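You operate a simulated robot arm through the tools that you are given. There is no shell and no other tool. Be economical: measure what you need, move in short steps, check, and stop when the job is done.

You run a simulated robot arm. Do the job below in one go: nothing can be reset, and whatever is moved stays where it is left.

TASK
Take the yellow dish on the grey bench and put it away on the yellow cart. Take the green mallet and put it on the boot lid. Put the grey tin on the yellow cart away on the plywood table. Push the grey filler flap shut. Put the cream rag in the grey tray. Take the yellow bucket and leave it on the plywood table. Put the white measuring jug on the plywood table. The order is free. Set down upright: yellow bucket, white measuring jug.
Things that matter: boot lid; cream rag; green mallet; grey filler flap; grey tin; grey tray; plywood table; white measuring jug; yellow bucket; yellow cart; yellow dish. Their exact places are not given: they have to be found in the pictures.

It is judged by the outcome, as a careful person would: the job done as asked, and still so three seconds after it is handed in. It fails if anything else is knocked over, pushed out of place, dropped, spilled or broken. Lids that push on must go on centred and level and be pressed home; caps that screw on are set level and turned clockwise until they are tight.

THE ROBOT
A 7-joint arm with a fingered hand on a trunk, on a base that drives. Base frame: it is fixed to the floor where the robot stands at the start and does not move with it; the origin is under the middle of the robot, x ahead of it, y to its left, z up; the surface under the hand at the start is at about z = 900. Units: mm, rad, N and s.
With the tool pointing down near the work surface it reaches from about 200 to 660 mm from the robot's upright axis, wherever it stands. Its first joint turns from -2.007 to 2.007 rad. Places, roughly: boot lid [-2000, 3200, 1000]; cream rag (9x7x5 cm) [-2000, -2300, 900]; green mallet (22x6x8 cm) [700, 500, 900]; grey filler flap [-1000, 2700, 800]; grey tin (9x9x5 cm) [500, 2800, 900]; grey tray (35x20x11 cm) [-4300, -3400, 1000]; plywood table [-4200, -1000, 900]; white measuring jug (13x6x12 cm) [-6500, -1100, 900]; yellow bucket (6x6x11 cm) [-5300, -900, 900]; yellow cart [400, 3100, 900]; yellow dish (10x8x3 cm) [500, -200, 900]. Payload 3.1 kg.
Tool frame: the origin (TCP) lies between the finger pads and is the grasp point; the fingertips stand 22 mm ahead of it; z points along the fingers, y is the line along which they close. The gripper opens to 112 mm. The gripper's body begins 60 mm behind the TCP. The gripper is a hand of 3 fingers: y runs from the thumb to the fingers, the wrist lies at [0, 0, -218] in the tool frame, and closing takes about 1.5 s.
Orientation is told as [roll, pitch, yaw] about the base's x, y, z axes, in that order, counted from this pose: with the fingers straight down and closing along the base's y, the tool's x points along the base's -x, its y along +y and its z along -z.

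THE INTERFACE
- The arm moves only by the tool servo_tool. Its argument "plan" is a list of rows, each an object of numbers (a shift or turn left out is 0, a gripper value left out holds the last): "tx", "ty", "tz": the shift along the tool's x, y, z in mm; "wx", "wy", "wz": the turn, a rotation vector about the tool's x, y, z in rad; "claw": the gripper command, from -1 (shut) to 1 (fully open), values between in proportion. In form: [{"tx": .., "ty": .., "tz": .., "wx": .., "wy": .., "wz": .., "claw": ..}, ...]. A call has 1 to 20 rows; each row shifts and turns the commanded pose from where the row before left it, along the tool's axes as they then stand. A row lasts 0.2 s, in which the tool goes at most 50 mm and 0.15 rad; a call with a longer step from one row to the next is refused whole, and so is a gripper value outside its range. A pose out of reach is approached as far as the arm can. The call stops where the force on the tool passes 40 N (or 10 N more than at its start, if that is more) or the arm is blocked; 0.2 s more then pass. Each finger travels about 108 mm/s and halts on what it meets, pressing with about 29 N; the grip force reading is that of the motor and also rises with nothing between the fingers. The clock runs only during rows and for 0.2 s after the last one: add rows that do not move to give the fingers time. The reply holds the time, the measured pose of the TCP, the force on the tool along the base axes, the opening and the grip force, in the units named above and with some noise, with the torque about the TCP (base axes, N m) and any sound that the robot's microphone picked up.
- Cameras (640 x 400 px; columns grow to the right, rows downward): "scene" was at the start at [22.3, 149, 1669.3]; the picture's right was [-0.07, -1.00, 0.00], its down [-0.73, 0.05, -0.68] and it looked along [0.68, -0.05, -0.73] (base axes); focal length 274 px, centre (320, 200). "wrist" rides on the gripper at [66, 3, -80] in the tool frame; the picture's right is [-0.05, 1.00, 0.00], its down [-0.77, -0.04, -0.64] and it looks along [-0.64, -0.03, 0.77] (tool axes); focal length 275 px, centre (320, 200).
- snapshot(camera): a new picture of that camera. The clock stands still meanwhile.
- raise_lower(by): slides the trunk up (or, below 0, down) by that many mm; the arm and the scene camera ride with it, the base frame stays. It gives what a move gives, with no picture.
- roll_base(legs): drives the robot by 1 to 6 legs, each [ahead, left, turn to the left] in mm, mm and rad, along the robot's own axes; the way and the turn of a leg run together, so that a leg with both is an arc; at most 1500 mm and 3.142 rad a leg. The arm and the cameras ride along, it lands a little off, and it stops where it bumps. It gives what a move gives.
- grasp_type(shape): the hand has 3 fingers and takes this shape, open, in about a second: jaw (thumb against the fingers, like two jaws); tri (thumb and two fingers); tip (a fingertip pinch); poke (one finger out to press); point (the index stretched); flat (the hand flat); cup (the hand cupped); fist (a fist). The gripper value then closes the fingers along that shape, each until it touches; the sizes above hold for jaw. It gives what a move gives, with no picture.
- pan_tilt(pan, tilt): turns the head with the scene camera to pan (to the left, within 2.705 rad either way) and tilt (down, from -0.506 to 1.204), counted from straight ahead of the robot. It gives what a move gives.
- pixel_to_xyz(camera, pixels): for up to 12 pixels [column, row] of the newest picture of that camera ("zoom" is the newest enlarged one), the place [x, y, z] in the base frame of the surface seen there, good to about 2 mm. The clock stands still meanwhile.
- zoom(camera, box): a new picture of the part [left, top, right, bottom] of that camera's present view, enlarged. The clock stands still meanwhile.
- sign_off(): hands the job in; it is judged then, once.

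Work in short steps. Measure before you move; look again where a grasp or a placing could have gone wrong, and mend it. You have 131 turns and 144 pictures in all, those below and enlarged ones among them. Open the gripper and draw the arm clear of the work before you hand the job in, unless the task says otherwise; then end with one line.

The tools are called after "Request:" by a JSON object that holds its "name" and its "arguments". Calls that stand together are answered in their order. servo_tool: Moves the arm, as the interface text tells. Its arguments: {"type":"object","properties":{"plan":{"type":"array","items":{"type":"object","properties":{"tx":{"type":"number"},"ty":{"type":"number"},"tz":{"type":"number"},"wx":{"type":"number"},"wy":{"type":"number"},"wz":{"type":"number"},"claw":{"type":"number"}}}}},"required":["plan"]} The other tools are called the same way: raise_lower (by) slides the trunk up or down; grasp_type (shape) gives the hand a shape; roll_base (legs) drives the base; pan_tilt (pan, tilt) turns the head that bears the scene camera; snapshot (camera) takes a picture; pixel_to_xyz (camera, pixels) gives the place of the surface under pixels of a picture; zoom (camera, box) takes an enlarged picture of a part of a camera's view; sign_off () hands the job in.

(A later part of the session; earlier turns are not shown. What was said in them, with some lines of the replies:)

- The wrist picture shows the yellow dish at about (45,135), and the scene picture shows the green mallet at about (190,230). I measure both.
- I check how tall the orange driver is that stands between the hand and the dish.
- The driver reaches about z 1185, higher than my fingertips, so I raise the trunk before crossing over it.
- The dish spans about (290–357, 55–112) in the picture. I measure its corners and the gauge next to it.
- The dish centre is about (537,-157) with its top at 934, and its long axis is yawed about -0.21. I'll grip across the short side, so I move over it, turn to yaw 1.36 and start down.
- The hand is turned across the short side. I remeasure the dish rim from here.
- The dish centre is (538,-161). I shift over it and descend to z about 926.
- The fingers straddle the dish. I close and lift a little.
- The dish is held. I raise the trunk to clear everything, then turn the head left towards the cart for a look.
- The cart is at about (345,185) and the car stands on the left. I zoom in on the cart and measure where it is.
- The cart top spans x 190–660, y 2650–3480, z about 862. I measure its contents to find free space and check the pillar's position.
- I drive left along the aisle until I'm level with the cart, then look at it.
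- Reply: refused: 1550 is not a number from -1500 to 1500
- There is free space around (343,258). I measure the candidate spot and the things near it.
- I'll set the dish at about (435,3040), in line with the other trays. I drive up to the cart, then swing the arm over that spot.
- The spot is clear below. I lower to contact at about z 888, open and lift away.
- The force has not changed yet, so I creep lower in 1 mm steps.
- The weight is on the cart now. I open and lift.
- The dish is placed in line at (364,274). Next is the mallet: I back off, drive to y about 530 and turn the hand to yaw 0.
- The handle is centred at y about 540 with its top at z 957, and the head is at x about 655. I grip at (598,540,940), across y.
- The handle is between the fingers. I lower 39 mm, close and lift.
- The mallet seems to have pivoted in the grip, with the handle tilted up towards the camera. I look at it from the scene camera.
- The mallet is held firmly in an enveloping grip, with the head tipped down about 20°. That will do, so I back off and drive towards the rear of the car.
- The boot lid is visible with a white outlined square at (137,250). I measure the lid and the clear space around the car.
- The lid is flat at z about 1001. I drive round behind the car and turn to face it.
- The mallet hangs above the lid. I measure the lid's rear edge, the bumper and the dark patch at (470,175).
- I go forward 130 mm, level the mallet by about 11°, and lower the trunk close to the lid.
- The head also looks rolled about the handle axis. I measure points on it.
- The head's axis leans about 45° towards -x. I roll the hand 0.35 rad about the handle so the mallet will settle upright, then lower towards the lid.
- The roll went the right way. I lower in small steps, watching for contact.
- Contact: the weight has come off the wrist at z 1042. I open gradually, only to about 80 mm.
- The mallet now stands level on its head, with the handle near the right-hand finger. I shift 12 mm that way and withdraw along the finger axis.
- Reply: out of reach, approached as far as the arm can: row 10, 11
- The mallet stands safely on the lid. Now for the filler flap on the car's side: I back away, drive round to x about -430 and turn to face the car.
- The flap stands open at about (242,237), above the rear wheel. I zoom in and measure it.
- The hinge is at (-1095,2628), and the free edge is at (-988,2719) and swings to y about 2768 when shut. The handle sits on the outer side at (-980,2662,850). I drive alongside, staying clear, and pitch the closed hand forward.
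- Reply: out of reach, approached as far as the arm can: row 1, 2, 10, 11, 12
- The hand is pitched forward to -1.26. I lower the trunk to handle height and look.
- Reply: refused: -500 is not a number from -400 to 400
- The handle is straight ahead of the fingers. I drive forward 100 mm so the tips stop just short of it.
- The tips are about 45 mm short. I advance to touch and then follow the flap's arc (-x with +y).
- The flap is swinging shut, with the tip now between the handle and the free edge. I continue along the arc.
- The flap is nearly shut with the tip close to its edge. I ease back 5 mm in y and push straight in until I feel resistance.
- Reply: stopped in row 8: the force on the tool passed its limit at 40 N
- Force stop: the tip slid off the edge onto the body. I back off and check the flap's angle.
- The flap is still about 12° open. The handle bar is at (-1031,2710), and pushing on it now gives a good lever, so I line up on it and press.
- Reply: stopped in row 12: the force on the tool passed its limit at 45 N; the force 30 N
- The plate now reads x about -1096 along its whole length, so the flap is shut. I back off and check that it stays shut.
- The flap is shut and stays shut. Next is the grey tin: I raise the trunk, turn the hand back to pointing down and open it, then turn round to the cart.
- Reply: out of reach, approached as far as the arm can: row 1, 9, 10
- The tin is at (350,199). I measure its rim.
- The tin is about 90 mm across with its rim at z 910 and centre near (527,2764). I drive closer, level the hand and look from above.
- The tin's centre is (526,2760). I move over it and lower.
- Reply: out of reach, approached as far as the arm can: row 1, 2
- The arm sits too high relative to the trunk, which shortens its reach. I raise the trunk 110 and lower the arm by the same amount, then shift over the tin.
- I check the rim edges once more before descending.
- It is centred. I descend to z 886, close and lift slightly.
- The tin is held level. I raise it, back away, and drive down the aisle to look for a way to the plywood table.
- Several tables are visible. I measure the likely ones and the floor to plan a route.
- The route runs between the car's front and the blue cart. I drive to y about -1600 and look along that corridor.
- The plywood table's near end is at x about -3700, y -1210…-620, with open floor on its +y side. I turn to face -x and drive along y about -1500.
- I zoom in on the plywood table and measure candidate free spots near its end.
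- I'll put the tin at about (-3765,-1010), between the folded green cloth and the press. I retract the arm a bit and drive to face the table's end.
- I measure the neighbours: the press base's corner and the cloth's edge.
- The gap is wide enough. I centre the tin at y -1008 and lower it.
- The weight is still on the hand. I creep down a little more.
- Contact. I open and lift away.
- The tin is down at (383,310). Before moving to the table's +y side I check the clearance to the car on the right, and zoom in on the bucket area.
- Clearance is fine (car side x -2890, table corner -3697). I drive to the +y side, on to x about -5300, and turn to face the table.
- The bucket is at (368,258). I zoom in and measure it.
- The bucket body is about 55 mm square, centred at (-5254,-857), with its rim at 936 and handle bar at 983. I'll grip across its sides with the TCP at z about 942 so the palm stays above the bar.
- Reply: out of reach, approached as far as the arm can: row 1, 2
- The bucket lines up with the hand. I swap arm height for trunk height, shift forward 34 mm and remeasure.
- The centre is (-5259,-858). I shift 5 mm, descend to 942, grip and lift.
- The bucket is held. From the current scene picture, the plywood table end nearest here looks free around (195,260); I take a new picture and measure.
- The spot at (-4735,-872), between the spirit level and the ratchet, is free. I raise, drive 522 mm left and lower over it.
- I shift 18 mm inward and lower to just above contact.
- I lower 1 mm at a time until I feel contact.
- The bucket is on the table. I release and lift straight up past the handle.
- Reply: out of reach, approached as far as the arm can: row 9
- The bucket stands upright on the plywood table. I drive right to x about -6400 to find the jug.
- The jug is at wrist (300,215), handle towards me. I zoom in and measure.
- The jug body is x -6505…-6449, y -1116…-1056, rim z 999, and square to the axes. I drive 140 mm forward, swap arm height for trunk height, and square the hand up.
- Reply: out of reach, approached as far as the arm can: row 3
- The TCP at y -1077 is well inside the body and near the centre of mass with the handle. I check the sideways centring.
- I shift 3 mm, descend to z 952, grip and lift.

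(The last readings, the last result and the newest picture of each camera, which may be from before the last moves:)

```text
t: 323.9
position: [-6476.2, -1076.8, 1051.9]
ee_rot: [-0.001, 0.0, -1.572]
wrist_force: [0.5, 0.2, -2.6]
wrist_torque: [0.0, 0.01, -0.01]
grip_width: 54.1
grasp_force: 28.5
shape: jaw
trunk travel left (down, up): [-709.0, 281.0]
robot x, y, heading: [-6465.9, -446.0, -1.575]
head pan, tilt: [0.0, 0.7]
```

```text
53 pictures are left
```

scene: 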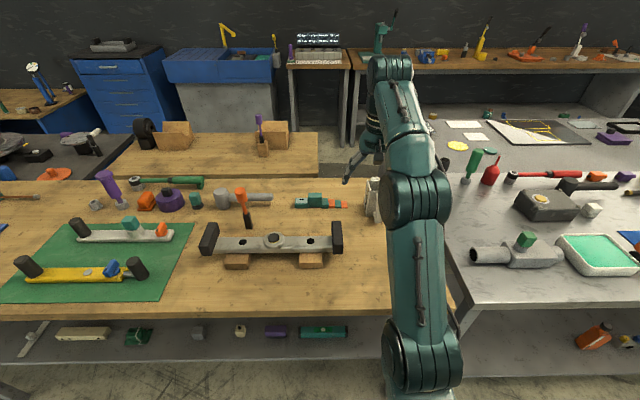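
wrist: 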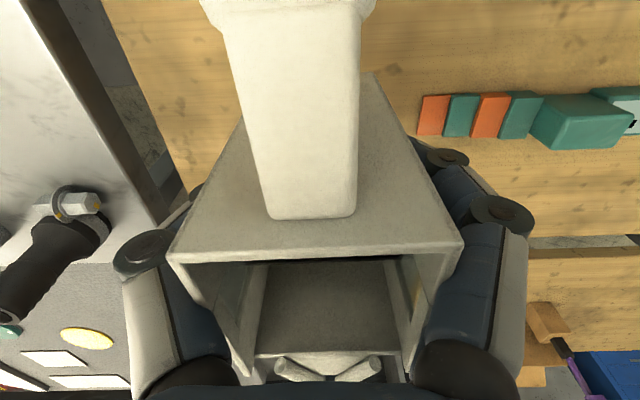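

The jug is held level. I raise it, back off 120 mm and drive to x about -4330 beside the plywood table.

Request:
{"name": "raise_lower", "arguments": {"by": 120}}

Request:
{"name": "roll_base", "arguments": {"legs": [[-120, 0, 0], [0, 1050, 0], [0, 1080, 0]]}}

Request:
{"name": "pan_tilt", "arguments": {"pan": 0.15, "tilt": 0.85}}

Request:
{"name": "snapshot", "arguments": {"camera": "scene"}}

```text
t: 325.4
position: [-6477.0, -1076.9, 1171.7]
ee_rot: [0.0, -0.003, -1.571]
wrist_force: [-0.7, -0.4, -2.0]
wrist_torque: [0.02, 0.0, 0.02]
grip_width: 54.1
grasp_force: 29.6
shape: jaw
trunk travel left (down, up): [-829.0, 161.0]
robot x, y, heading: [-6466.1, -445.2, -1.573]
head pan, tilt: [0.0, 0.7]
```

```text
t: 336.8
position: [-4346.4, -960.4, 1171.7]
ee_rot: [0.0, -0.004, -1.568]
wrist_force: [-0.1, 0.6, -1.5]
wrist_torque: [0.0, 0.01, -0.02]
grip_width: 53.8
grasp_force: 28.7
shape: jaw
trunk travel left (down, up): [-829.0, 161.0]
robot x, y, heading: [-4335.1, -329.2, -1.569]
head pan, tilt: [0.0, 0.7]
```

```text
t: 337.5
position: [-4345.8, -960.9, 1171.5]
ee_rot: [0.0, -0.004, -1.569]
wrist_force: [0.4, -0.6, -2.5]
wrist_torque: [0.01, -0.04, 0.03]
grip_width: 53.8
grasp_force: 29.2
shape: jaw
trunk travel left (down, up): [-829.0, 161.0]
robot x, y, heading: [-4337.1, -327.3, -1.572]
head pan, tilt: [0.15, 0.85]
```

```text
52 pictures are left
```

scene: 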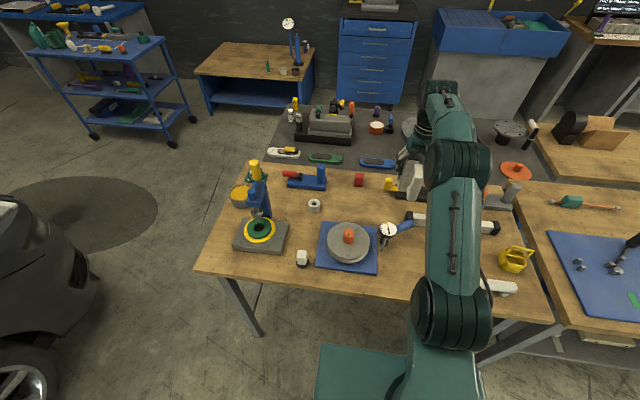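

I measure two candidate areas: behind the disc mat around (350,200), and right of the mat around (398,262).

Request:
{"name": "pixel_to_xyz", "arguments": {"camera": "scene", "pixels": [[345, 200], [350, 220], [313, 207], [378, 250], [376, 272], [398, 262], [408, 285], [390, 232], [375, 195], [325, 188], [360, 184], [385, 190]]}}

Request:
{"name": "zoom", "arguments": {"camera": "scene", "box": [270, 150, 450, 300]}}

```text
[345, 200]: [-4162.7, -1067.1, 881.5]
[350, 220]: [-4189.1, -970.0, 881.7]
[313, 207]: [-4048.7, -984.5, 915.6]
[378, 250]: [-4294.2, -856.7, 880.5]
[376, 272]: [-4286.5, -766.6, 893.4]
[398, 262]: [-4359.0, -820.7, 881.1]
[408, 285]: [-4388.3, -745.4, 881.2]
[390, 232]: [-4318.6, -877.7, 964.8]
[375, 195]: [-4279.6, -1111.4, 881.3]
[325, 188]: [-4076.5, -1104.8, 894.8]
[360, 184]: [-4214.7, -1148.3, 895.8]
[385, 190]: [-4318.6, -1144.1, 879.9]
```

```text
2.67 times, centred on (360, 225) of scene
```

zoom: 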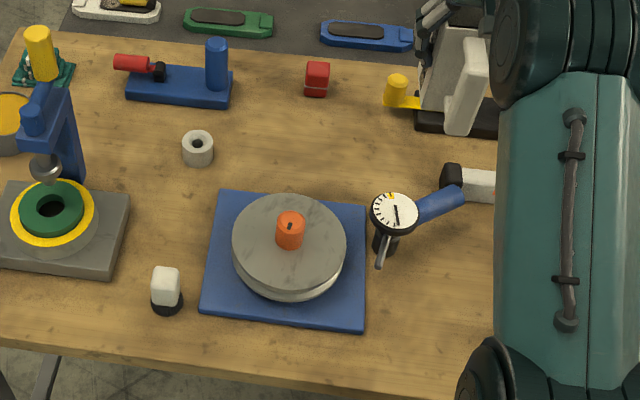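

The area at (-4250,-1060) behind the disc mat is free. I drive 105 mm forward and 96 mm left to bring the jug over it, then check.

Request:
{"name": "roll_base", "arguments": {"legs": [[102, 96, 0]]}}

Request:
{"name": "snapshot", "arguments": {"camera": "wrist"}}

Request:
{"name": "snapshot", "arguments": {"camera": "scene"}}

```text
t: 338.8
position: [-4252.5, -1061.7, 1171.7]
ee_rot: [0.0, -0.002, -1.568]
wrist_force: [-0.1, 1.2, -2.2]
wrist_torque: [0.02, 0.01, 0.0]
grip_width: 54.0
grasp_force: 29.2
shape: jaw
trunk travel left (down, up): [-829.0, 161.0]
robot x, y, heading: [-4241.9, -428.6, -1.573]
head pan, tilt: [0.15, 0.85]
```

```text
50 pictures are left
```

wrist: 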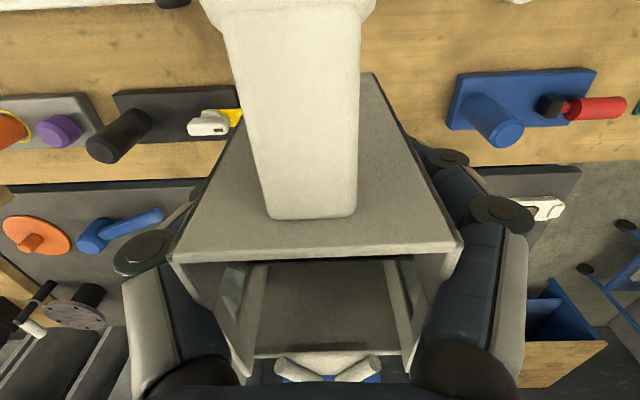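

```text
49 pictures are left
```

scene: 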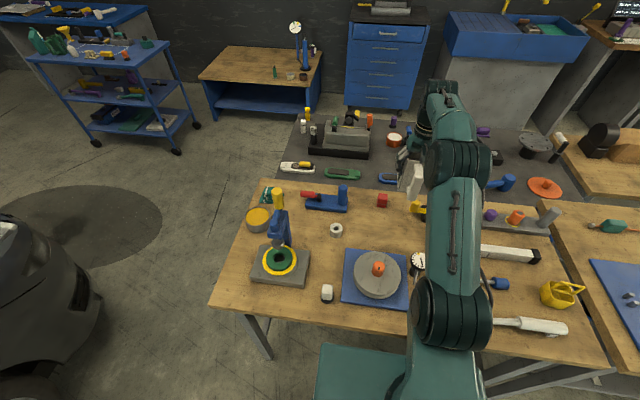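

I recheck the neighbours (red cube, yellow knob block, mat's back edge) from this closer view.

Request:
{"name": "pixel_to_xyz", "arguments": {"camera": "scene", "pixels": [[388, 205], [376, 205], [415, 208], [412, 214], [375, 252], [390, 240], [400, 225], [418, 260], [382, 194]]}}

Request:
{"name": "zoom", "arguments": {"camera": "scene", "box": [340, 180, 440, 280]}}

```text
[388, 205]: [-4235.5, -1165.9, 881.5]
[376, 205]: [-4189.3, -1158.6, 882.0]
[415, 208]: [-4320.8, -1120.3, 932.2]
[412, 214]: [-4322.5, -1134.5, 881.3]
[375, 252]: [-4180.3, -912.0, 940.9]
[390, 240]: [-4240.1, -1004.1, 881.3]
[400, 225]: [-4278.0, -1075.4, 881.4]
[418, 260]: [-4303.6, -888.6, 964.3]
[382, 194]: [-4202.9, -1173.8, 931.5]
```

```text
4.00 times, centred on (390, 230) of scene
```

zoom: 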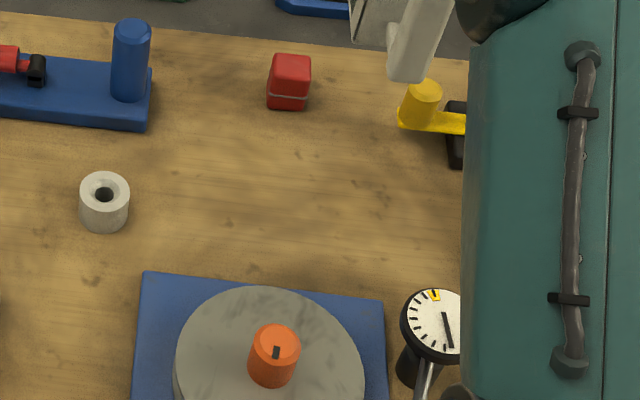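

All clear. I nudge 12 mm in +x and lower to just above the table.

Request:
{"name": "servo_tool", "arguments": {"plan": [{"ty": 12, "tx": 6}, {}]}}

Request:
{"name": "raise_lower", "arguments": {"by": -208}}

Request:
{"name": "servo_tool", "arguments": {"plan": [{"tz": 4}, {"tz": 2}, {"tz": 2}, {}]}}

Request:
{"name": "snapshot", "arguments": {"camera": "scene"}}

```text
t: 339.4
position: [-4239.6, -1056.6, 1171.1]
ee_rot: [0.001, -0.001, -1.569]
wrist_force: [0.3, -1.5, -2.2]
wrist_torque: [0.01, -0.02, -0.01]
grip_width: 53.8
grasp_force: 29.3
shape: jaw
trunk travel left (down, up): [-829.0, 161.0]
robot x, y, heading: [-4242.5, -427.9, -1.57]
head pan, tilt: [0.15, 0.85]
```

```text
t: 341.6
position: [-4239.6, -1055.1, 962.6]
ee_rot: [-0.001, -0.001, -1.57]
wrist_force: [-0.7, 0.0, -1.6]
wrist_torque: [-0.02, 0.02, -0.03]
grip_width: 53.9
grasp_force: 28.5
shape: jaw
trunk travel left (down, up): [-621.0, 369.0]
robot x, y, heading: [-4238.9, -430.7, -1.572]
head pan, tilt: [0.15, 0.85]
```

```text
t: 342.6
position: [-4240.3, -1055.4, 955.2]
ee_rot: [-0.001, -0.001, -1.57]
wrist_force: [-0.2, -0.2, -1.7]
wrist_torque: [0.02, 0.0, 0.0]
grip_width: 53.9
grasp_force: 29.0
shape: jaw
trunk travel left (down, up): [-621.0, 369.0]
robot x, y, heading: [-4242.2, -431.0, -1.57]
head pan, tilt: [0.15, 0.85]
```

```text
47 pictures are left
```

scene: 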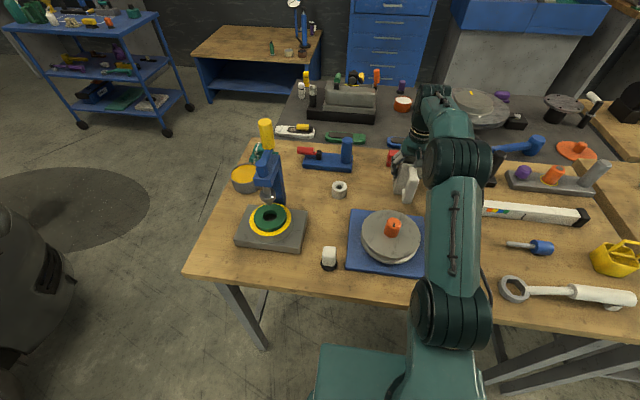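

I creep down until I feel contact.

Request:
{"name": "servo_tool", "arguments": {"plan": [{"tz": 1.5}, {}, {}]}}

Request:
{"name": "servo_tool", "arguments": {"plan": [{"tz": 1}, {}, {}]}}

```text
t: 343.4
position: [-4239.7, -1053.0, 953.7]
ee_rot: [-0.002, -0.004, -1.57]
wrist_force: [-0.5, -0.6, 5.9]
wrist_torque: [0.0, 0.05, 0.0]
grip_width: 54.1
grasp_force: 29.1
shape: jaw
trunk travel left (down, up): [-621.0, 369.0]
robot x, y, heading: [-4238.3, -427.6, -1.575]
head pan, tilt: [0.15, 0.85]
```

```text
t: 344.2
position: [-4239.3, -1054.4, 953.7]
ee_rot: [-0.001, -0.005, -1.568]
wrist_force: [-0.8, -4.0, 16.5]
wrist_torque: [0.07, 0.09, 0.03]
grip_width: 54.0
grasp_force: 28.5
shape: jaw
trunk travel left (down, up): [-621.0, 369.0]
robot x, y, heading: [-4242.8, -431.0, -1.576]
head pan, tilt: [0.15, 0.85]
```

Contact. I ease up 1 mm, release and lift clear.

Request:
{"name": "servo_tool", "arguments": {"plan": [{"tz": -1}, {"claw": 1}, {}, {}, {}, {}, {"tz": -20}, {"tz": -40}, {"tz": -45}, {}]}}

Request:
{"name": "raise_lower", "arguments": {"by": 180}}

Request:
{"name": "snapshot", "arguments": {"camera": "wrist"}}

Request:
{"name": "snapshot", "arguments": {"camera": "scene"}}

```text
t: 346.4
position: [-4239.3, -1041.2, 1043.7]
ee_rot: [0.0, 0.0, -1.571]
wrist_force: [-0.5, 0.5, 0.5]
wrist_torque: [0.0, 0.03, -0.02]
grip_width: 112.0
grasp_force: 0.0
shape: jaw
out of reach, approached as far as the arm can: row 9
trunk travel left (down, up): [-621.0, 369.0]
robot x, y, heading: [-4243.1, -430.5, -1.572]
head pan, tilt: [0.15, 0.85]
```

```text
t: 348.4
position: [-4240.0, -1041.1, 1225.9]
ee_rot: [0.002, -0.001, -1.57]
wrist_force: [0.2, 0.0, 0.6]
wrist_torque: [-0.03, -0.02, -0.01]
grip_width: 112.0
grasp_force: 0.1
shape: jaw
trunk travel left (down, up): [-801.0, 189.0]
robot x, y, heading: [-4244.6, -433.1, -1.571]
head pan, tilt: [0.15, 0.85]
```

```text
46 pictures are left
```

wrist: 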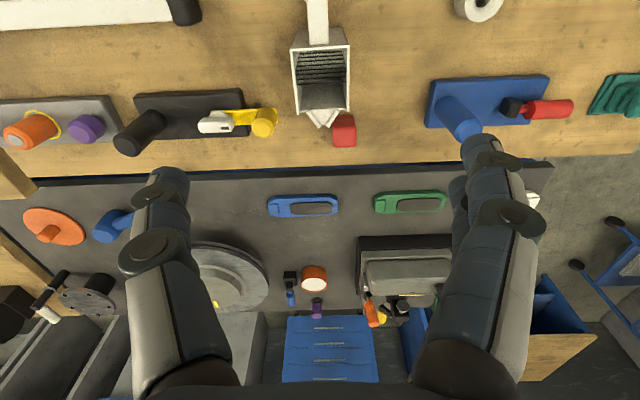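

```text
45 pictures are left
```

scene: 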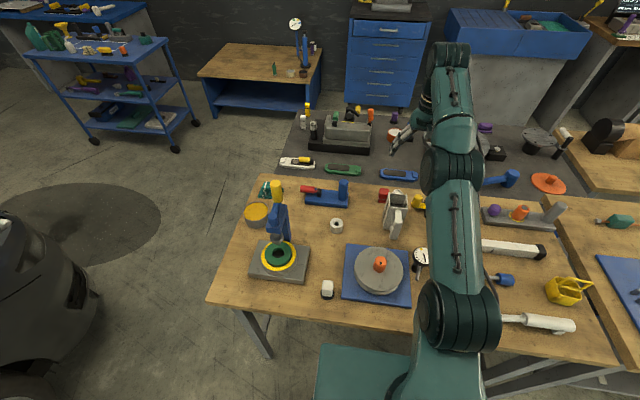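

The jug stands upright. Next is the rag: I drive around the table's end towards the blue cart, arm held high.

Request:
{"name": "roll_base", "arguments": {"legs": [[-60, 0, 0], [0, 960, 0], [1150, 0, 0], [0, 700, 0]]}}

Request:
{"name": "pan_tilt", "arguments": {"pan": 0.5, "tilt": 0.7}}

Request:
{"name": "snapshot", "arguments": {"camera": "scene"}}

```text
t: 362.9
position: [-2587.4, -2144.3, 1225.4]
ee_rot: [-0.001, -0.001, -1.572]
wrist_force: [0.4, 0.4, -0.6]
wrist_torque: [0.01, 0.06, 0.0]
grip_width: 112.2
grasp_force: 0.0
shape: jaw
trunk travel left (down, up): [-801.0, 189.0]
robot x, y, heading: [-2588.6, -1534.5, -1.569]
head pan, tilt: [0.15, 0.85]
```

```text
t: 363.8
position: [-2588.8, -2145.2, 1225.2]
ee_rot: [-0.001, -0.001, -1.569]
wrist_force: [0.2, -0.3, -0.8]
wrist_torque: [-0.02, -0.02, 0.0]
grip_width: 111.9
grasp_force: 0.0
shape: jaw
trunk travel left (down, up): [-801.0, 189.0]
robot x, y, heading: [-2590.9, -1534.8, -1.573]
head pan, tilt: [0.499, 0.7]
```

```text
44 pictures are left
```

scene: 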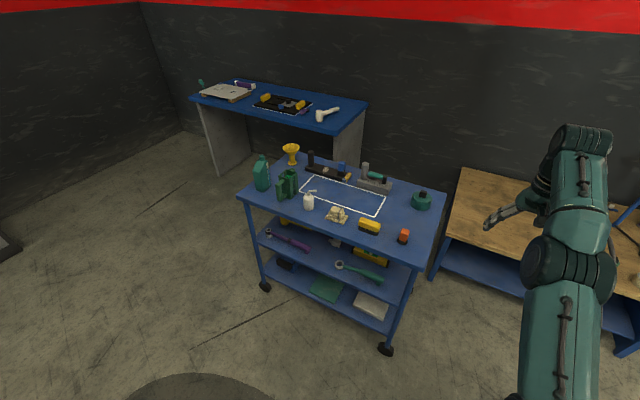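

The cream rag looks to be at (337,215) on the blue cart. I zoom in and measure.

Request:
{"name": "zoom", "arguments": {"camera": "scene", "box": [280, 170, 420, 260]}}

Request:
{"name": "pixel_to_xyz", "arguments": {"camera": "scene", "pixels": [[337, 214], [328, 218], [347, 218], [308, 202], [369, 226], [404, 237], [338, 210], [340, 240], [425, 245], [255, 195]]}}

```text
4.44 times, centred on (350, 215) of scene
```

zoom: 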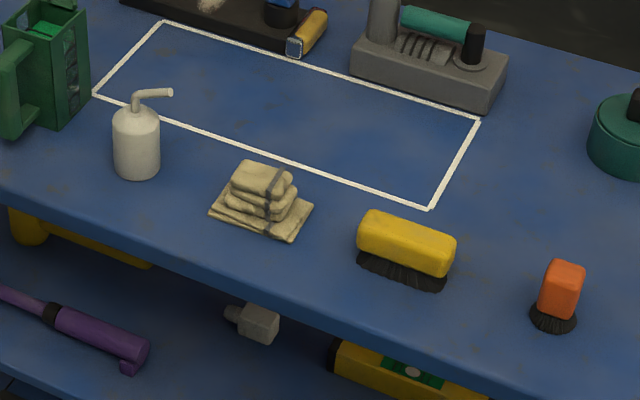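

```text
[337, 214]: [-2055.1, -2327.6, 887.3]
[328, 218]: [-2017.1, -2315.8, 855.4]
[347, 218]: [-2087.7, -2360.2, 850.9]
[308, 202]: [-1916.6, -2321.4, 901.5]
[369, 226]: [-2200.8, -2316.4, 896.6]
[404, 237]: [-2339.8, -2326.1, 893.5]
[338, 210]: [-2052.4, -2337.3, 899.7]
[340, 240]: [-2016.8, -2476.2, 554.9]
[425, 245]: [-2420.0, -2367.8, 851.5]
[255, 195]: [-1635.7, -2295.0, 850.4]
```

The rag is at (-2053,-2332), top z about 902, cart top 850. I drive in front of it and look with the wrist camera.

Request:
{"name": "roll_base", "arguments": {"legs": [[0, 535, 0], [190, 0, 0]]}}

Request:
{"name": "raise_lower", "arguments": {"by": -100}}

Request:
{"name": "snapshot", "arguments": {"camera": "wrist"}}

```text
t: 368.1
position: [-2043.5, -2335.1, 1225.2]
ee_rot: [0.001, -0.003, -1.564]
wrist_force: [-0.2, -0.6, 0.0]
wrist_torque: [-0.01, -0.02, 0.04]
grip_width: 111.7
grasp_force: 0.0
shape: jaw
trunk travel left (down, up): [-801.0, 189.0]
robot x, y, heading: [-2046.9, -1722.3, -1.566]
head pan, tilt: [0.499, 0.7]
```

```text
t: 369.4
position: [-2043.7, -2335.9, 1124.7]
ee_rot: [-0.001, -0.002, -1.564]
wrist_force: [0.2, -0.1, -0.8]
wrist_torque: [-0.02, -0.01, 0.0]
grip_width: 111.8
grasp_force: 0.1
shape: jaw
trunk travel left (down, up): [-701.0, 289.0]
robot x, y, heading: [-2050.1, -1727.4, -1.569]
head pan, tilt: [0.499, 0.7]
```

```text
42 pictures are left
```

wrist: 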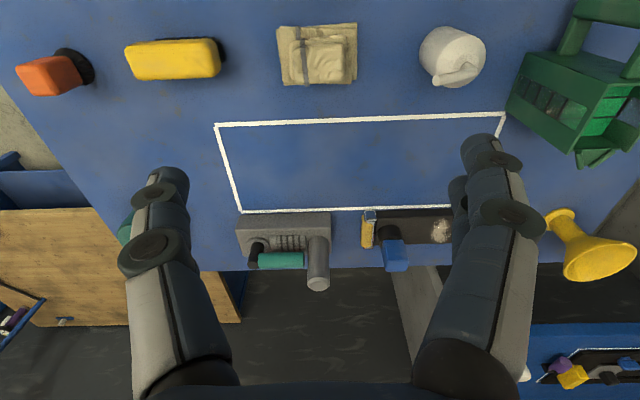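

Request:
{"name": "pixel_to_xyz", "arguments": {"camera": "wrist", "pixels": [[277, 28], [357, 25], [357, 82], [283, 84], [290, 45], [345, 45], [320, 80], [320, 60], [432, 45], [218, 60], [300, 80]]}}

Request:
{"name": "zoom", "arguments": {"camera": "wrist", "box": [250, 0, 400, 110]}}

```text
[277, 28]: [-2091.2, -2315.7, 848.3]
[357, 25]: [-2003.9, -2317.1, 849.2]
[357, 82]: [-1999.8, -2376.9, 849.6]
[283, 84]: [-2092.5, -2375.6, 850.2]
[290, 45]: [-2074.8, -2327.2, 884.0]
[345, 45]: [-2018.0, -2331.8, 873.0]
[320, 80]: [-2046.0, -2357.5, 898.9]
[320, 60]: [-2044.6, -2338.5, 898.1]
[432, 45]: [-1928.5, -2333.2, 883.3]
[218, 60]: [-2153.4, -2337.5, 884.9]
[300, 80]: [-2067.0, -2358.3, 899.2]
```

```text
3.64 times, centred on (325, 55) of wrist
```

zoom: 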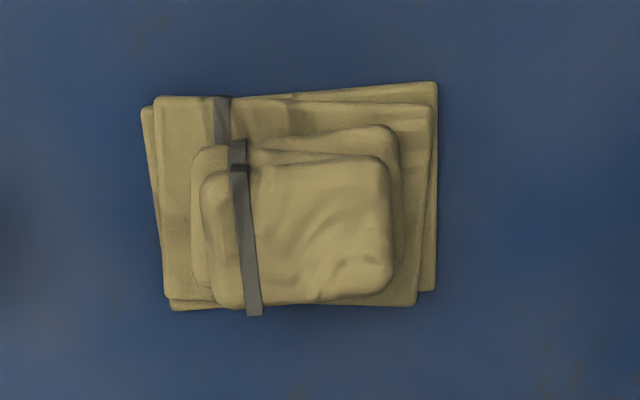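

The rag base spans x -2092…-2001, y -2377…-2316, centred at (-2047,-2346). I'll grip across x with the TCP at z about 875.

Request:
{"name": "raise_lower", "arguments": {"by": -130}}

Request:
{"name": "servo_tool", "arguments": {"plan": [{"tz": 30}, {"tz": 30}, {"ty": -3.5, "tx": -9}, {}]}}

Request:
{"name": "snapshot", "arguments": {"camera": "wrist"}}

```text
t: 371.0
position: [-2046.1, -2337.1, 994.5]
ee_rot: [-0.001, -0.002, -1.564]
wrist_force: [-0.5, 0.9, 0.8]
wrist_torque: [0.06, -0.01, -0.01]
grip_width: 111.9
grasp_force: 0.1
shape: jaw
trunk travel left (down, up): [-571.0, 419.0]
robot x, y, heading: [-2047.7, -1725.0, -1.565]
head pan, tilt: [0.499, 0.7]
```

```text
t: 372.0
position: [-2048.9, -2344.9, 934.9]
ee_rot: [0.001, -0.001, -1.564]
wrist_force: [0.7, -0.4, -0.3]
wrist_torque: [0.02, -0.02, -0.02]
grip_width: 112.0
grasp_force: 0.0
shape: jaw
trunk travel left (down, up): [-571.0, 419.0]
robot x, y, heading: [-2046.4, -1725.6, -1.564]
head pan, tilt: [0.499, 0.7]
```

```text
40 pictures are left
```

wrist: 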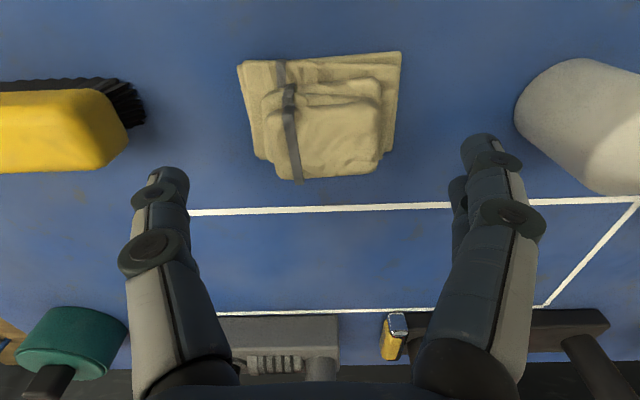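

Request:
{"name": "pixel_to_xyz", "arguments": {"camera": "wrist", "pixels": [[240, 70], [402, 60], [390, 150], [255, 155], [398, 100], [246, 110], [105, 90], [125, 120], [520, 120]]}}

```text
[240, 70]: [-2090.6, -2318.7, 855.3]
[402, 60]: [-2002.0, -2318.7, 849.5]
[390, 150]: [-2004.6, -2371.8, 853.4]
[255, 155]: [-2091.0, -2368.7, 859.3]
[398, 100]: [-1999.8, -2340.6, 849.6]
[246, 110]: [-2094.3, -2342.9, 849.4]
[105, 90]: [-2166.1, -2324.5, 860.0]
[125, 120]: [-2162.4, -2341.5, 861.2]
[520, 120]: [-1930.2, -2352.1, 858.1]
```

The hand is centred with about 10 mm each side. I descend to 874, close and lift.

Request:
{"name": "servo_tool", "arguments": {"plan": [{"tz": 30, "ty": 1.5}, {"tz": 20}, {"tz": 10.5}, {}, {"claw": -1}, {}, {}, {}, {}, {}, {}, {}, {"tz": -15}, {"tz": -30}, {"tz": -40}, {}]}}

Request:
{"name": "snapshot", "arguments": {"camera": "wrist"}}

```text
t: 374.4
position: [-2046.5, -2344.0, 877.3]
ee_rot: [0.003, -0.011, -1.563]
wrist_force: [0.5, 2.9, 12.9]
wrist_torque: [0.08, -0.4, 0.1]
grip_width: 68.1
grasp_force: 29.1
shape: jaw
trunk travel left (down, up): [-571.0, 419.0]
robot x, y, heading: [-2046.3, -1724.4, -1.563]
head pan, tilt: [0.499, 0.7]
stopped in row 12: the force on the tool passed its limit at 40 N (the readings are from after the stop); the commanded pose is now the measured one
```

```text
39 pictures are left
```

wrist: 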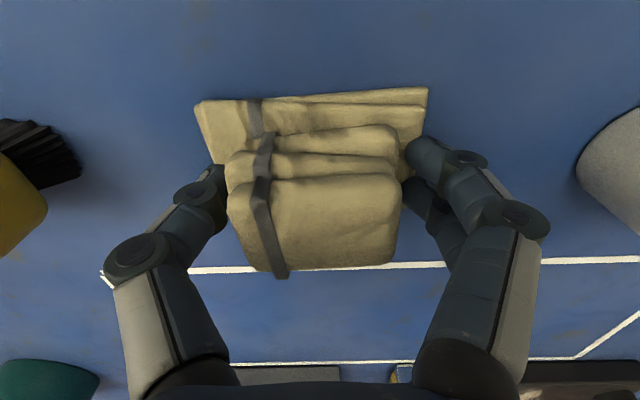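

The fingers have closed on the upper folds (68 mm), above the base layer. I ease up slowly and see whether it lifts as one piece.

Request:
{"name": "servo_tool", "arguments": {"plan": [{"tz": -2, "claw": -1}, {}, {"tz": -6}, {"tz": -10}, {"tz": -20}, {"tz": -30}, {}]}}

Request:
{"name": "snapshot", "arguments": {"camera": "wrist"}}

```text
t: 376.0
position: [-2047.9, -2345.4, 944.2]
ee_rot: [0.001, -0.007, -1.567]
wrist_force: [-0.1, -0.5, -0.2]
wrist_torque: [0.0, 0.0, -0.01]
grip_width: 68.0
grasp_force: 29.8
shape: jaw
trunk travel left (down, up): [-571.0, 419.0]
robot x, y, heading: [-2051.7, -1724.4, -1.567]
head pan, tilt: [0.499, 0.7]
```

```text
38 pictures are left
```

wrist: 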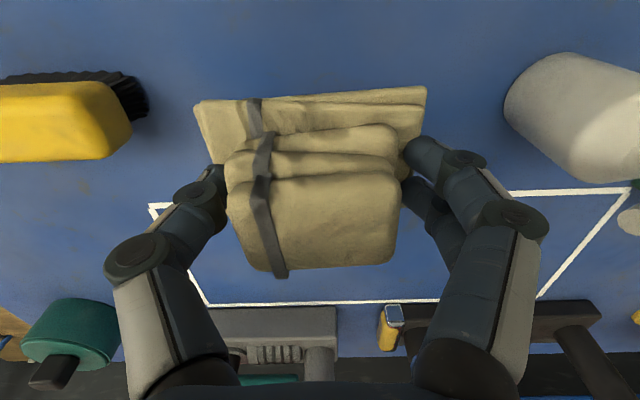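

The rag lifts as one piece. I raise it and drive round towards the blue chest that carries the tray.

Request:
{"name": "raise_lower", "arguments": {"by": 280}}

Request:
{"name": "roll_base", "arguments": {"legs": [[100, 0, 0], [-150, 0, 0], [0, -1000, 0]]}}

Request:
{"name": "pan_tilt", "arguments": {"pan": -0.6, "tilt": 0.5}}

Request:
{"name": "snapshot", "arguments": {"camera": "scene"}}

```text
t: 378.9
position: [-2046.3, -2346.3, 1223.4]
ee_rot: [0.003, -0.006, -1.563]
wrist_force: [-0.1, -0.1, -0.3]
wrist_torque: [-0.02, 0.01, -0.04]
grip_width: 68.1
grasp_force: 29.1
shape: jaw
trunk travel left (down, up): [-851.0, 139.0]
robot x, y, heading: [-2047.1, -1726.4, -1.564]
head pan, tilt: [0.499, 0.7]
```

```text
t: 385.8
position: [-3053.6, -2299.9, 1224.3]
ee_rot: [0.002, -0.006, -1.561]
wrist_force: [-0.3, 0.9, 0.0]
wrist_torque: [-0.02, -0.02, -0.03]
grip_width: 67.9
grasp_force: 29.2
shape: jaw
trunk travel left (down, up): [-851.0, 139.0]
robot x, y, heading: [-3054.7, -1681.3, -1.561]
head pan, tilt: [0.499, 0.7]
```

```text
t: 387.1
position: [-3053.6, -2300.6, 1223.3]
ee_rot: [0.004, -0.006, -1.562]
wrist_force: [0.0, -0.2, -0.4]
wrist_torque: [0.02, -0.01, -0.04]
grip_width: 67.8
grasp_force: 29.4
shape: jaw
trunk travel left (down, up): [-851.0, 139.0]
robot x, y, heading: [-3058.7, -1680.2, -1.56]
head pan, tilt: [-0.6, 0.499]
```

```text
37 pictures are left
```

scene: 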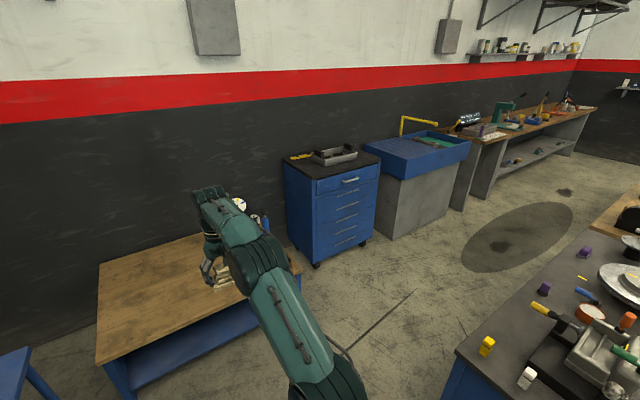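

The tray is at (333,155) on the blue chest. I measure the tray, chest, wood bench and cabinet edges.

Request:
{"name": "pixel_to_xyz", "arguments": {"camera": "scene", "pixels": [[333, 155], [315, 158], [354, 152], [345, 200], [316, 180], [378, 172], [310, 265], [300, 270], [125, 390], [468, 360], [338, 165], [480, 345]]}}

Request:
{"name": "zoom", "arguments": {"camera": "scene", "box": [270, 130, 400, 210]}}

```text
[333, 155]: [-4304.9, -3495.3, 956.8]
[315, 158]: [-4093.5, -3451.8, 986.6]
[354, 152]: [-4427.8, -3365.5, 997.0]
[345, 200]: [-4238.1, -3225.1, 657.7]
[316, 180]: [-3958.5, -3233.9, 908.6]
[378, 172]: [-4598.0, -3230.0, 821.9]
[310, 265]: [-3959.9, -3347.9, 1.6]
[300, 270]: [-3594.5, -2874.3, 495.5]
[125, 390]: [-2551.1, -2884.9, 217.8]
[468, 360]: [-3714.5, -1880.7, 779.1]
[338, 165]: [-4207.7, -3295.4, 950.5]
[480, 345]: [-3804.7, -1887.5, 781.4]
```

```text
4.92 times, centred on (335, 170) of scene
```

zoom: 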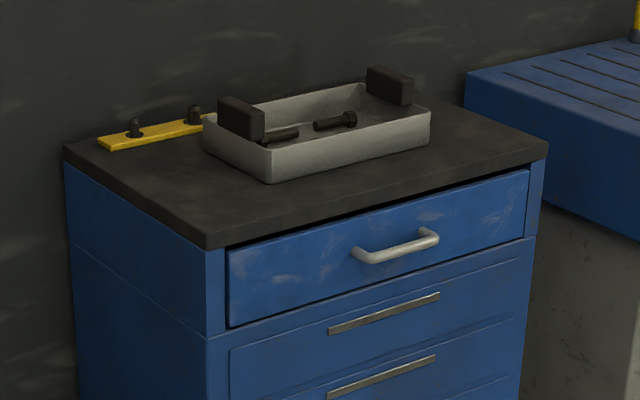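

The tray is centred near (-4270,-3430) on a chest whose front is at y -3230. I drive in front of it.

Request:
{"name": "roll_base", "arguments": {"legs": [[700, 0, -0.01], [0, -1210, 0], [400, 0, 0]]}}

Request:
{"name": "pan_tilt", "arguments": {"pan": 0.0, "tilt": 0.85}}

Request:
{"name": "snapshot", "arguments": {"camera": "scene"}}

Request:
{"name": "snapshot", "arguments": {"camera": "wrist"}}

```text
t: 398.8
position: [-4261.3, -3401.5, 1223.1]
ee_rot: [0.001, -0.008, -1.569]
wrist_force: [0.1, 0.1, -1.0]
wrist_torque: [0.01, 0.0, -0.01]
grip_width: 68.0
grasp_force: 28.9
shape: jaw
trunk travel left (down, up): [-851.0, 139.0]
robot x, y, heading: [-4258.6, -2783.9, -1.575]
head pan, tilt: [-0.6, 0.499]
```

```text
t: 399.8
position: [-4262.0, -3401.3, 1223.0]
ee_rot: [0.002, -0.008, -1.571]
wrist_force: [-0.1, -0.2, -0.3]
wrist_torque: [-0.01, -0.02, 0.01]
grip_width: 68.3
grasp_force: 29.3
shape: jaw
trunk travel left (down, up): [-851.0, 139.0]
robot x, y, heading: [-4260.1, -2774.3, -1.573]
head pan, tilt: [0.0, 0.85]
```

```text
35 pictures are left
```

scene: 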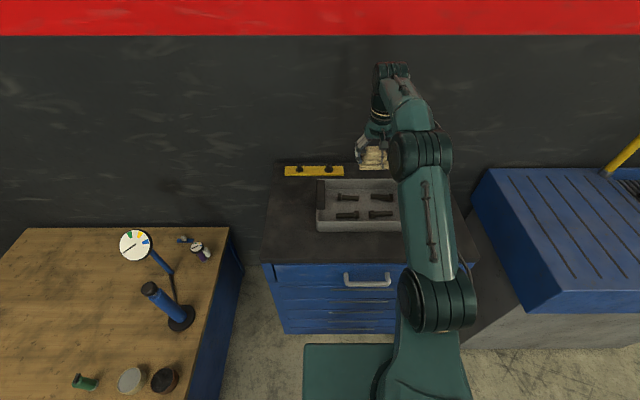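

```text
34 pictures are left
```

wrist: 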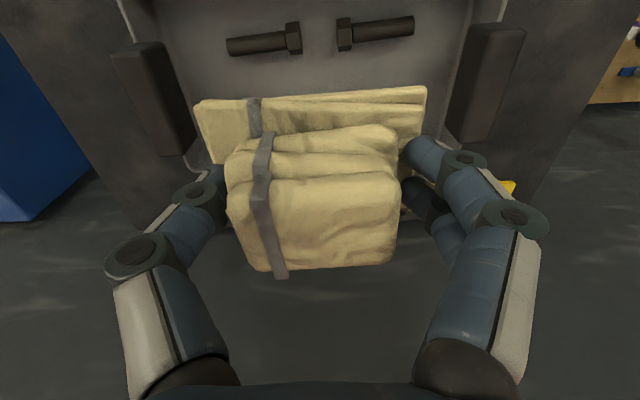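

Four bolts lie in the tray. I measure the bolts and the tray's inside extents.

Request:
{"name": "zoom", "arguments": {"camera": "scene", "box": [300, 160, 420, 240]}}

Request:
{"name": "pixel_to_xyz", "arguments": {"camera": "scene", "pixels": [[338, 197], [356, 197], [338, 216], [358, 216], [370, 198], [392, 198], [370, 214], [390, 214], [330, 206], [362, 206], [320, 195], [330, 222]]}}

Request:
{"name": "pixel_to_xyz", "arguments": {"camera": "wrist", "pixels": [[230, 45], [410, 28], [160, 15], [480, 10], [150, 60], [480, 80], [180, 30], [460, 30], [115, 60], [520, 40]]}}

```text
5.00 times, centred on (360, 200) of scene
```

zoom: 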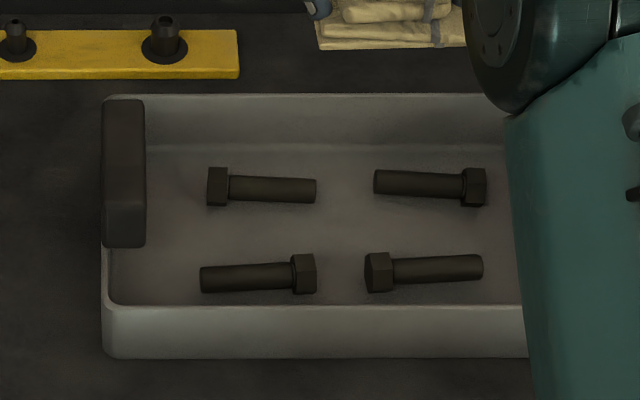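

```text
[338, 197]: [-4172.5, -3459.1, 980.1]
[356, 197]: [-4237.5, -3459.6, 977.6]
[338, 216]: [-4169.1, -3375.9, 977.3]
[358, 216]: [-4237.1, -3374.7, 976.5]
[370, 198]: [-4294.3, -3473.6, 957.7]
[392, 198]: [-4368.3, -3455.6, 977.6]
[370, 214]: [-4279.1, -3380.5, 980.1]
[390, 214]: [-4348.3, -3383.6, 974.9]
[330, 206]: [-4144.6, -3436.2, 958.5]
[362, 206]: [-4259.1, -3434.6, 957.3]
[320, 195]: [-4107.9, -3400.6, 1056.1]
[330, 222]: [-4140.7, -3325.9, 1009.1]
```

```text
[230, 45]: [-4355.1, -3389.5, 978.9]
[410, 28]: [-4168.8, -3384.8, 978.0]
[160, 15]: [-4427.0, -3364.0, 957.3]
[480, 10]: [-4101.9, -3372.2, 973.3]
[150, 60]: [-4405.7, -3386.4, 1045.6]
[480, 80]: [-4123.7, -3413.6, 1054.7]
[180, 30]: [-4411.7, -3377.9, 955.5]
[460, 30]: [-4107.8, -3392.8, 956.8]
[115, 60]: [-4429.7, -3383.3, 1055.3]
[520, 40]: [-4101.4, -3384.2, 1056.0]
```

The strip between the two bolt rows (y -3392…-3450, floor z 957) nearly fits the rag. I'll set it down at (-4258,-3421): drive a bit closer, align and lower.

Request:
{"name": "roll_base", "arguments": {"legs": [[60, 0, 0]]}}

Request:
{"name": "snapshot", "arguments": {"camera": "scene"}}

```text
t: 400.8
position: [-4261.0, -3459.4, 1222.8]
ee_rot: [0.001, -0.008, -1.57]
wrist_force: [0.0, -0.4, -1.0]
wrist_torque: [-0.01, 0.03, 0.02]
grip_width: 67.9
grasp_force: 29.2
shape: jaw
trunk travel left (down, up): [-851.0, 139.0]
robot x, y, heading: [-4258.9, -2841.0, -1.571]
head pan, tilt: [0.0, 0.85]
```

```text
32 pictures are left
```

scene: 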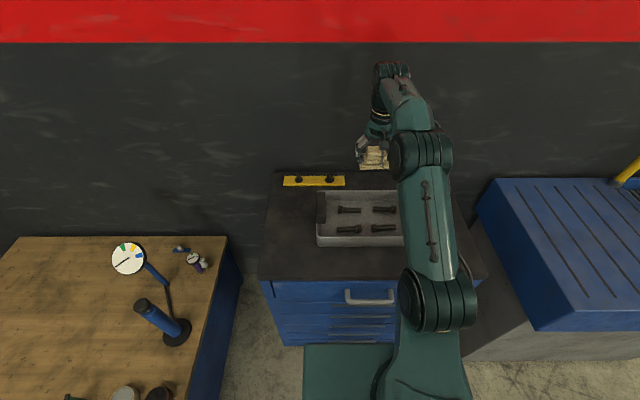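

I align to (-4258,-3421) and lower the trunk to z about 1015 for a check.

Request:
{"name": "servo_tool", "arguments": {"plan": [{"tx": 38, "ty": 3, "wy": 0.007}, {}]}}

Request:
{"name": "raise_lower", "arguments": {"by": -208}}

Request:
{"name": "snapshot", "arguments": {"camera": "wrist"}}

Request:
{"name": "zoom", "arguments": {"camera": "scene", "box": [300, 160, 420, 240]}}

```text
t: 401.4
position: [-4258.4, -3423.7, 1223.5]
ee_rot: [-0.001, 0.001, -1.573]
wrist_force: [0.2, 0.1, 0.0]
wrist_torque: [-0.02, 0.0, -0.05]
grip_width: 67.8
grasp_force: 29.2
shape: jaw
trunk travel left (down, up): [-851.0, 139.0]
robot x, y, heading: [-4260.3, -2839.9, -1.572]
head pan, tilt: [0.0, 0.85]
```

```text
t: 403.6
position: [-4258.3, -3421.4, 1016.1]
ee_rot: [0.001, 0.0, -1.572]
wrist_force: [-0.1, 0.0, -1.2]
wrist_torque: [0.01, 0.01, 0.01]
grip_width: 68.0
grasp_force: 29.0
shape: jaw
trunk travel left (down, up): [-643.0, 347.0]
robot x, y, heading: [-4260.8, -2842.1, -1.576]
head pan, tilt: [0.0, 0.85]
```

```text
31 pictures are left
```

wrist: 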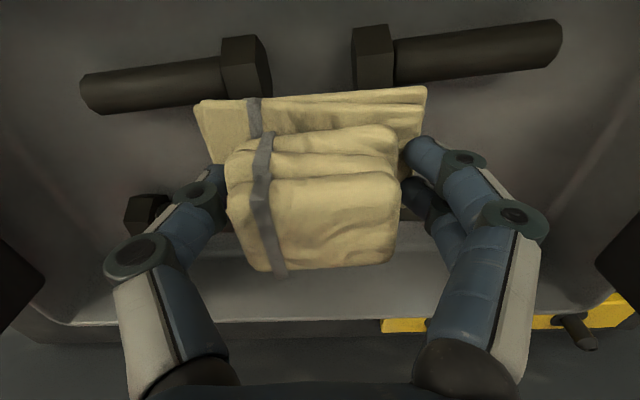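

```text
5.00 times, centred on (360, 200) of scene
```

zoom: 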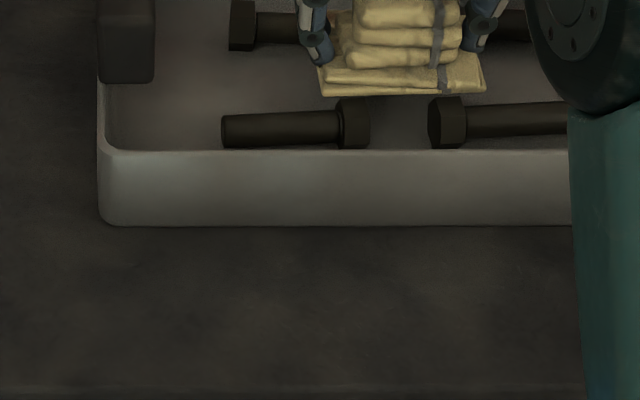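

The rag's front edge is near the two front bolt heads. I measure the actual clearance.

Request:
{"name": "pixel_to_xyz", "arguments": {"camera": "wrist", "pixels": [[205, 108], [420, 95], [320, 100], [245, 92], [375, 80], [245, 60], [140, 215], [425, 130], [225, 160], [120, 100], [450, 70]]}}

```text
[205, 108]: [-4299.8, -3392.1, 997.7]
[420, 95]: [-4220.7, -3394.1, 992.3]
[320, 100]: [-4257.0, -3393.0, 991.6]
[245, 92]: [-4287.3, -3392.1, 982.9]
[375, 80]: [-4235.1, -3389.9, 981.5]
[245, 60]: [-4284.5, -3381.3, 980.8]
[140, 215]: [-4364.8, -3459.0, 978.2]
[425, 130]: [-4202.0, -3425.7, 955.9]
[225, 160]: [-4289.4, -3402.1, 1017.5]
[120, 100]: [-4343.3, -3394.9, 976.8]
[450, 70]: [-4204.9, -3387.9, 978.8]
```

It fits almost exactly. I lower in small steps until I feel contact.

Request:
{"name": "servo_tool", "arguments": {"plan": [{"tz": 10}, {"tz": 6}, {"tz": 4}, {"tz": 3}, {}]}}

Request:
{"name": "servo_tool", "arguments": {"plan": [{"tz": 3}, {"tz": 2}, {}]}}

```text
t: 404.5
position: [-4258.0, -3421.4, 1002.1]
ee_rot: [0.002, -0.021, -1.572]
wrist_force: [0.7, 4.5, 18.6]
wrist_torque: [0.15, -0.26, 0.12]
grip_width: 67.3
grasp_force: 29.2
shape: jaw
trunk travel left (down, up): [-643.0, 347.0]
robot x, y, heading: [-4258.9, -2842.2, -1.569]
head pan, tilt: [0.0, 0.85]
stopped in row 4: the force on the tool passed its limit at 45 N (the readings are from after the stop); the commanded pose is now the measured one
```

```text
t: 405.0
position: [-4258.1, -3422.4, 1000.7]
ee_rot: [0.004, -0.031, -1.571]
wrist_force: [0.5, 6.4, 22.7]
wrist_torque: [0.18, -0.18, 0.04]
grip_width: 67.0
grasp_force: 29.0
shape: jaw
trunk travel left (down, up): [-643.0, 347.0]
robot x, y, heading: [-4263.4, -2840.3, -1.572]
head pan, tilt: [0.0, 0.85]
stopped in row 2: the force on the tool passed its limit at 43 N (the readings are from after the stop); the commanded pose is now the measured one
```

It has come to rest on the bolt tops (bottom at about z 977). I ease up 2 mm and look.

Request:
{"name": "servo_tool", "arguments": {"plan": [{"tz": -3}, {}]}}

Request:
{"name": "snapshot", "arguments": {"camera": "wrist"}}

Request:
{"name": "zoom", "arguments": {"camera": "scene", "box": [300, 140, 440, 240]}}

```text
t: 405.6
position: [-4257.9, -3423.4, 1000.8]
ee_rot: [0.003, -0.027, -1.571]
wrist_force: [-0.1, 6.0, 10.3]
wrist_torque: [0.14, -0.19, 0.06]
grip_width: 67.3
grasp_force: 29.1
shape: jaw
trunk travel left (down, up): [-643.0, 347.0]
robot x, y, heading: [-4260.1, -2843.0, -1.57]
head pan, tilt: [0.0, 0.85]
```

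```text
29 pictures are left
```

wrist: 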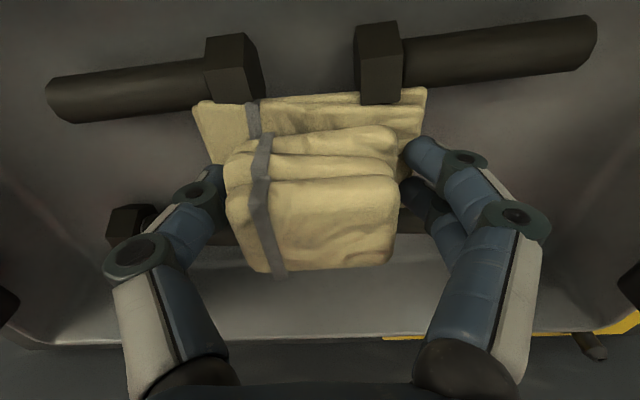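

```text
4.00 times, centred on (370, 190) of scene
```

zoom: 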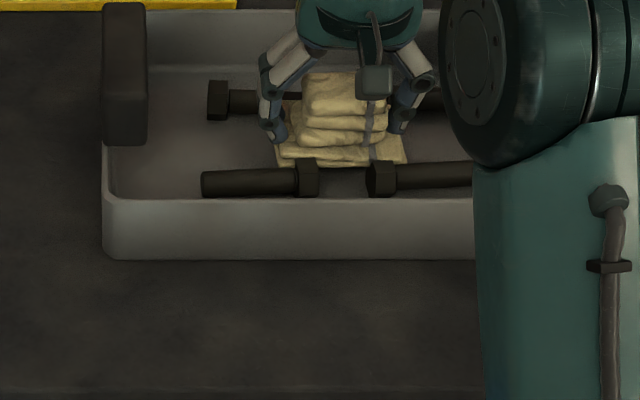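

The rag's back edge rests on the rear bolts and its front edge sits just behind the front bolt heads. It is stable inside the tray, so I release slowly.

Request:
{"name": "servo_tool", "arguments": {"plan": [{"tz": -1, "claw": -0.1}, {"claw": 0.3}, {"claw": 0.5}, {"claw": 0.6}, {}, {}, {}, {"tz": -15}, {"tz": -35}, {"tz": -45}, {"tz": -45}, {}]}}

Request:
{"name": "raise_lower", "arguments": {"by": 120}}

Request:
{"name": "snapshot", "arguments": {"camera": "wrist"}}

Request:
{"name": "zoom", "arguments": {"camera": "scene", "box": [290, 150, 450, 260]}}

```text
t: 408.2
position: [-4259.6, -3418.5, 1129.4]
ee_rot: [0.004, -0.025, -1.571]
wrist_force: [0.2, 0.3, -0.2]
wrist_torque: [0.03, -0.03, 0.01]
grip_width: 89.4
grasp_force: 0.0
shape: jaw
out of reach, approached as far as the arm can: row 11
trunk travel left (down, up): [-643.0, 347.0]
robot x, y, heading: [-4259.4, -2839.1, -1.579]
head pan, tilt: [0.0, 0.85]
```

```text
t: 409.7
position: [-4258.5, -3419.4, 1248.2]
ee_rot: [0.003, -0.025, -1.572]
wrist_force: [0.1, -0.3, -0.5]
wrist_torque: [-0.02, -0.02, 0.01]
grip_width: 89.2
grasp_force: 0.0
shape: jaw
trunk travel left (down, up): [-763.0, 227.0]
robot x, y, heading: [-4260.1, -2842.5, -1.576]
head pan, tilt: [0.0, 0.85]
```

```text
27 pictures are left
```

wrist: 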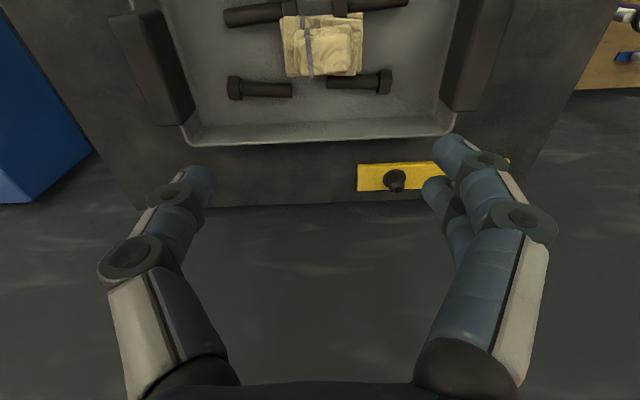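

```text
3.64 times, centred on (370, 205) of scene
```

zoom: 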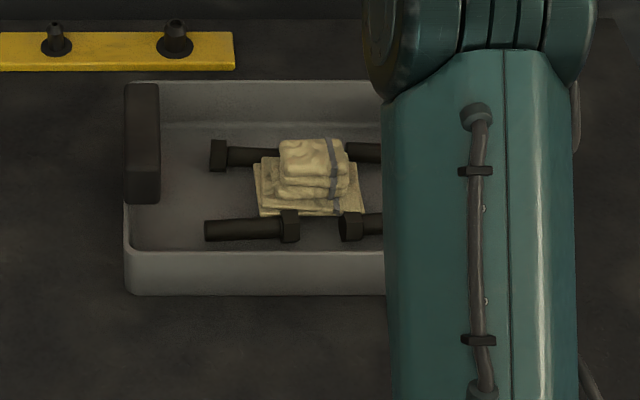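

The rag lies in the tray and the bolts are where they were. I open the gripper fully and back the robot clear.

Request:
{"name": "roll_base", "arguments": {"legs": [[-300, 0, 0]]}}

Request:
{"name": "servo_tool", "arguments": {"plan": [{"claw": 1}, {}, {}]}}

Request:
{"name": "pan_tilt", "arguments": {"pan": 0.0, "tilt": 0.6}}

Request:
{"name": "zoom", "arguments": {"camera": "scene", "box": [270, 140, 430, 240]}}

```text
t: 411.7
position: [-4258.4, -3123.1, 1249.3]
ee_rot: [0.005, -0.025, -1.571]
wrist_force: [0.2, -0.4, 0.0]
wrist_torque: [0.0, 0.02, 0.01]
grip_width: 89.3
grasp_force: 0.0
shape: jaw
trunk travel left (down, up): [-763.0, 227.0]
robot x, y, heading: [-4262.5, -2546.7, -1.571]
head pan, tilt: [0.0, 0.85]
```

```text
t: 412.5
position: [-4258.0, -3124.7, 1248.8]
ee_rot: [0.003, -0.023, -1.571]
wrist_force: [-0.3, 0.2, 0.4]
wrist_torque: [0.02, 0.01, 0.02]
grip_width: 111.7
grasp_force: 0.0
shape: jaw
trunk travel left (down, up): [-763.0, 227.0]
robot x, y, heading: [-4258.7, -2545.4, -1.572]
head pan, tilt: [0.0, 0.85]
```

```text
t: 413.3
position: [-4257.5, -3124.4, 1248.3]
ee_rot: [0.004, -0.023, -1.571]
wrist_force: [0.3, -0.5, 0.8]
wrist_torque: [0.01, 0.03, -0.01]
grip_width: 112.0
grasp_force: 0.1
shape: jaw
trunk travel left (down, up): [-763.0, 227.0]
robot x, y, heading: [-4255.3, -2546.2, -1.569]
head pan, tilt: [0.0, 0.6]
```

```text
4.00 times, centred on (350, 190) of scene
```

zoom: 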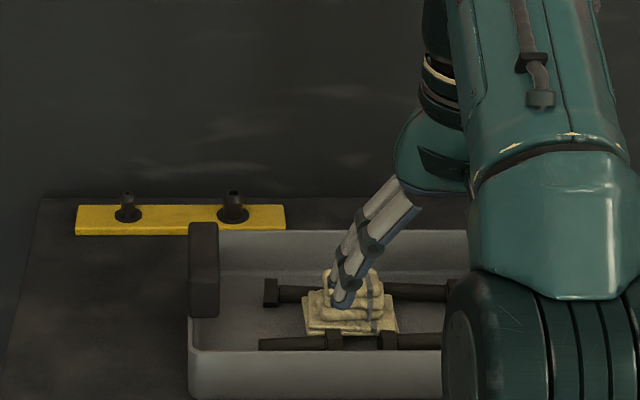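

The rag rests in the tray, the hand is open and clear, and every part of the job is done. I hand it in.

Request:
{"name": "sign_off", "arguments": {}}

```text
The job is handed in.
```

All seven parts are done: the dish is on the yellow cart, the mallet on the boot lid, the filler flap shut, the rag in the grey tray (resting against the bolts already in it), and the tin, bucket and jug on the plywood table, with the bucket and jug upright.
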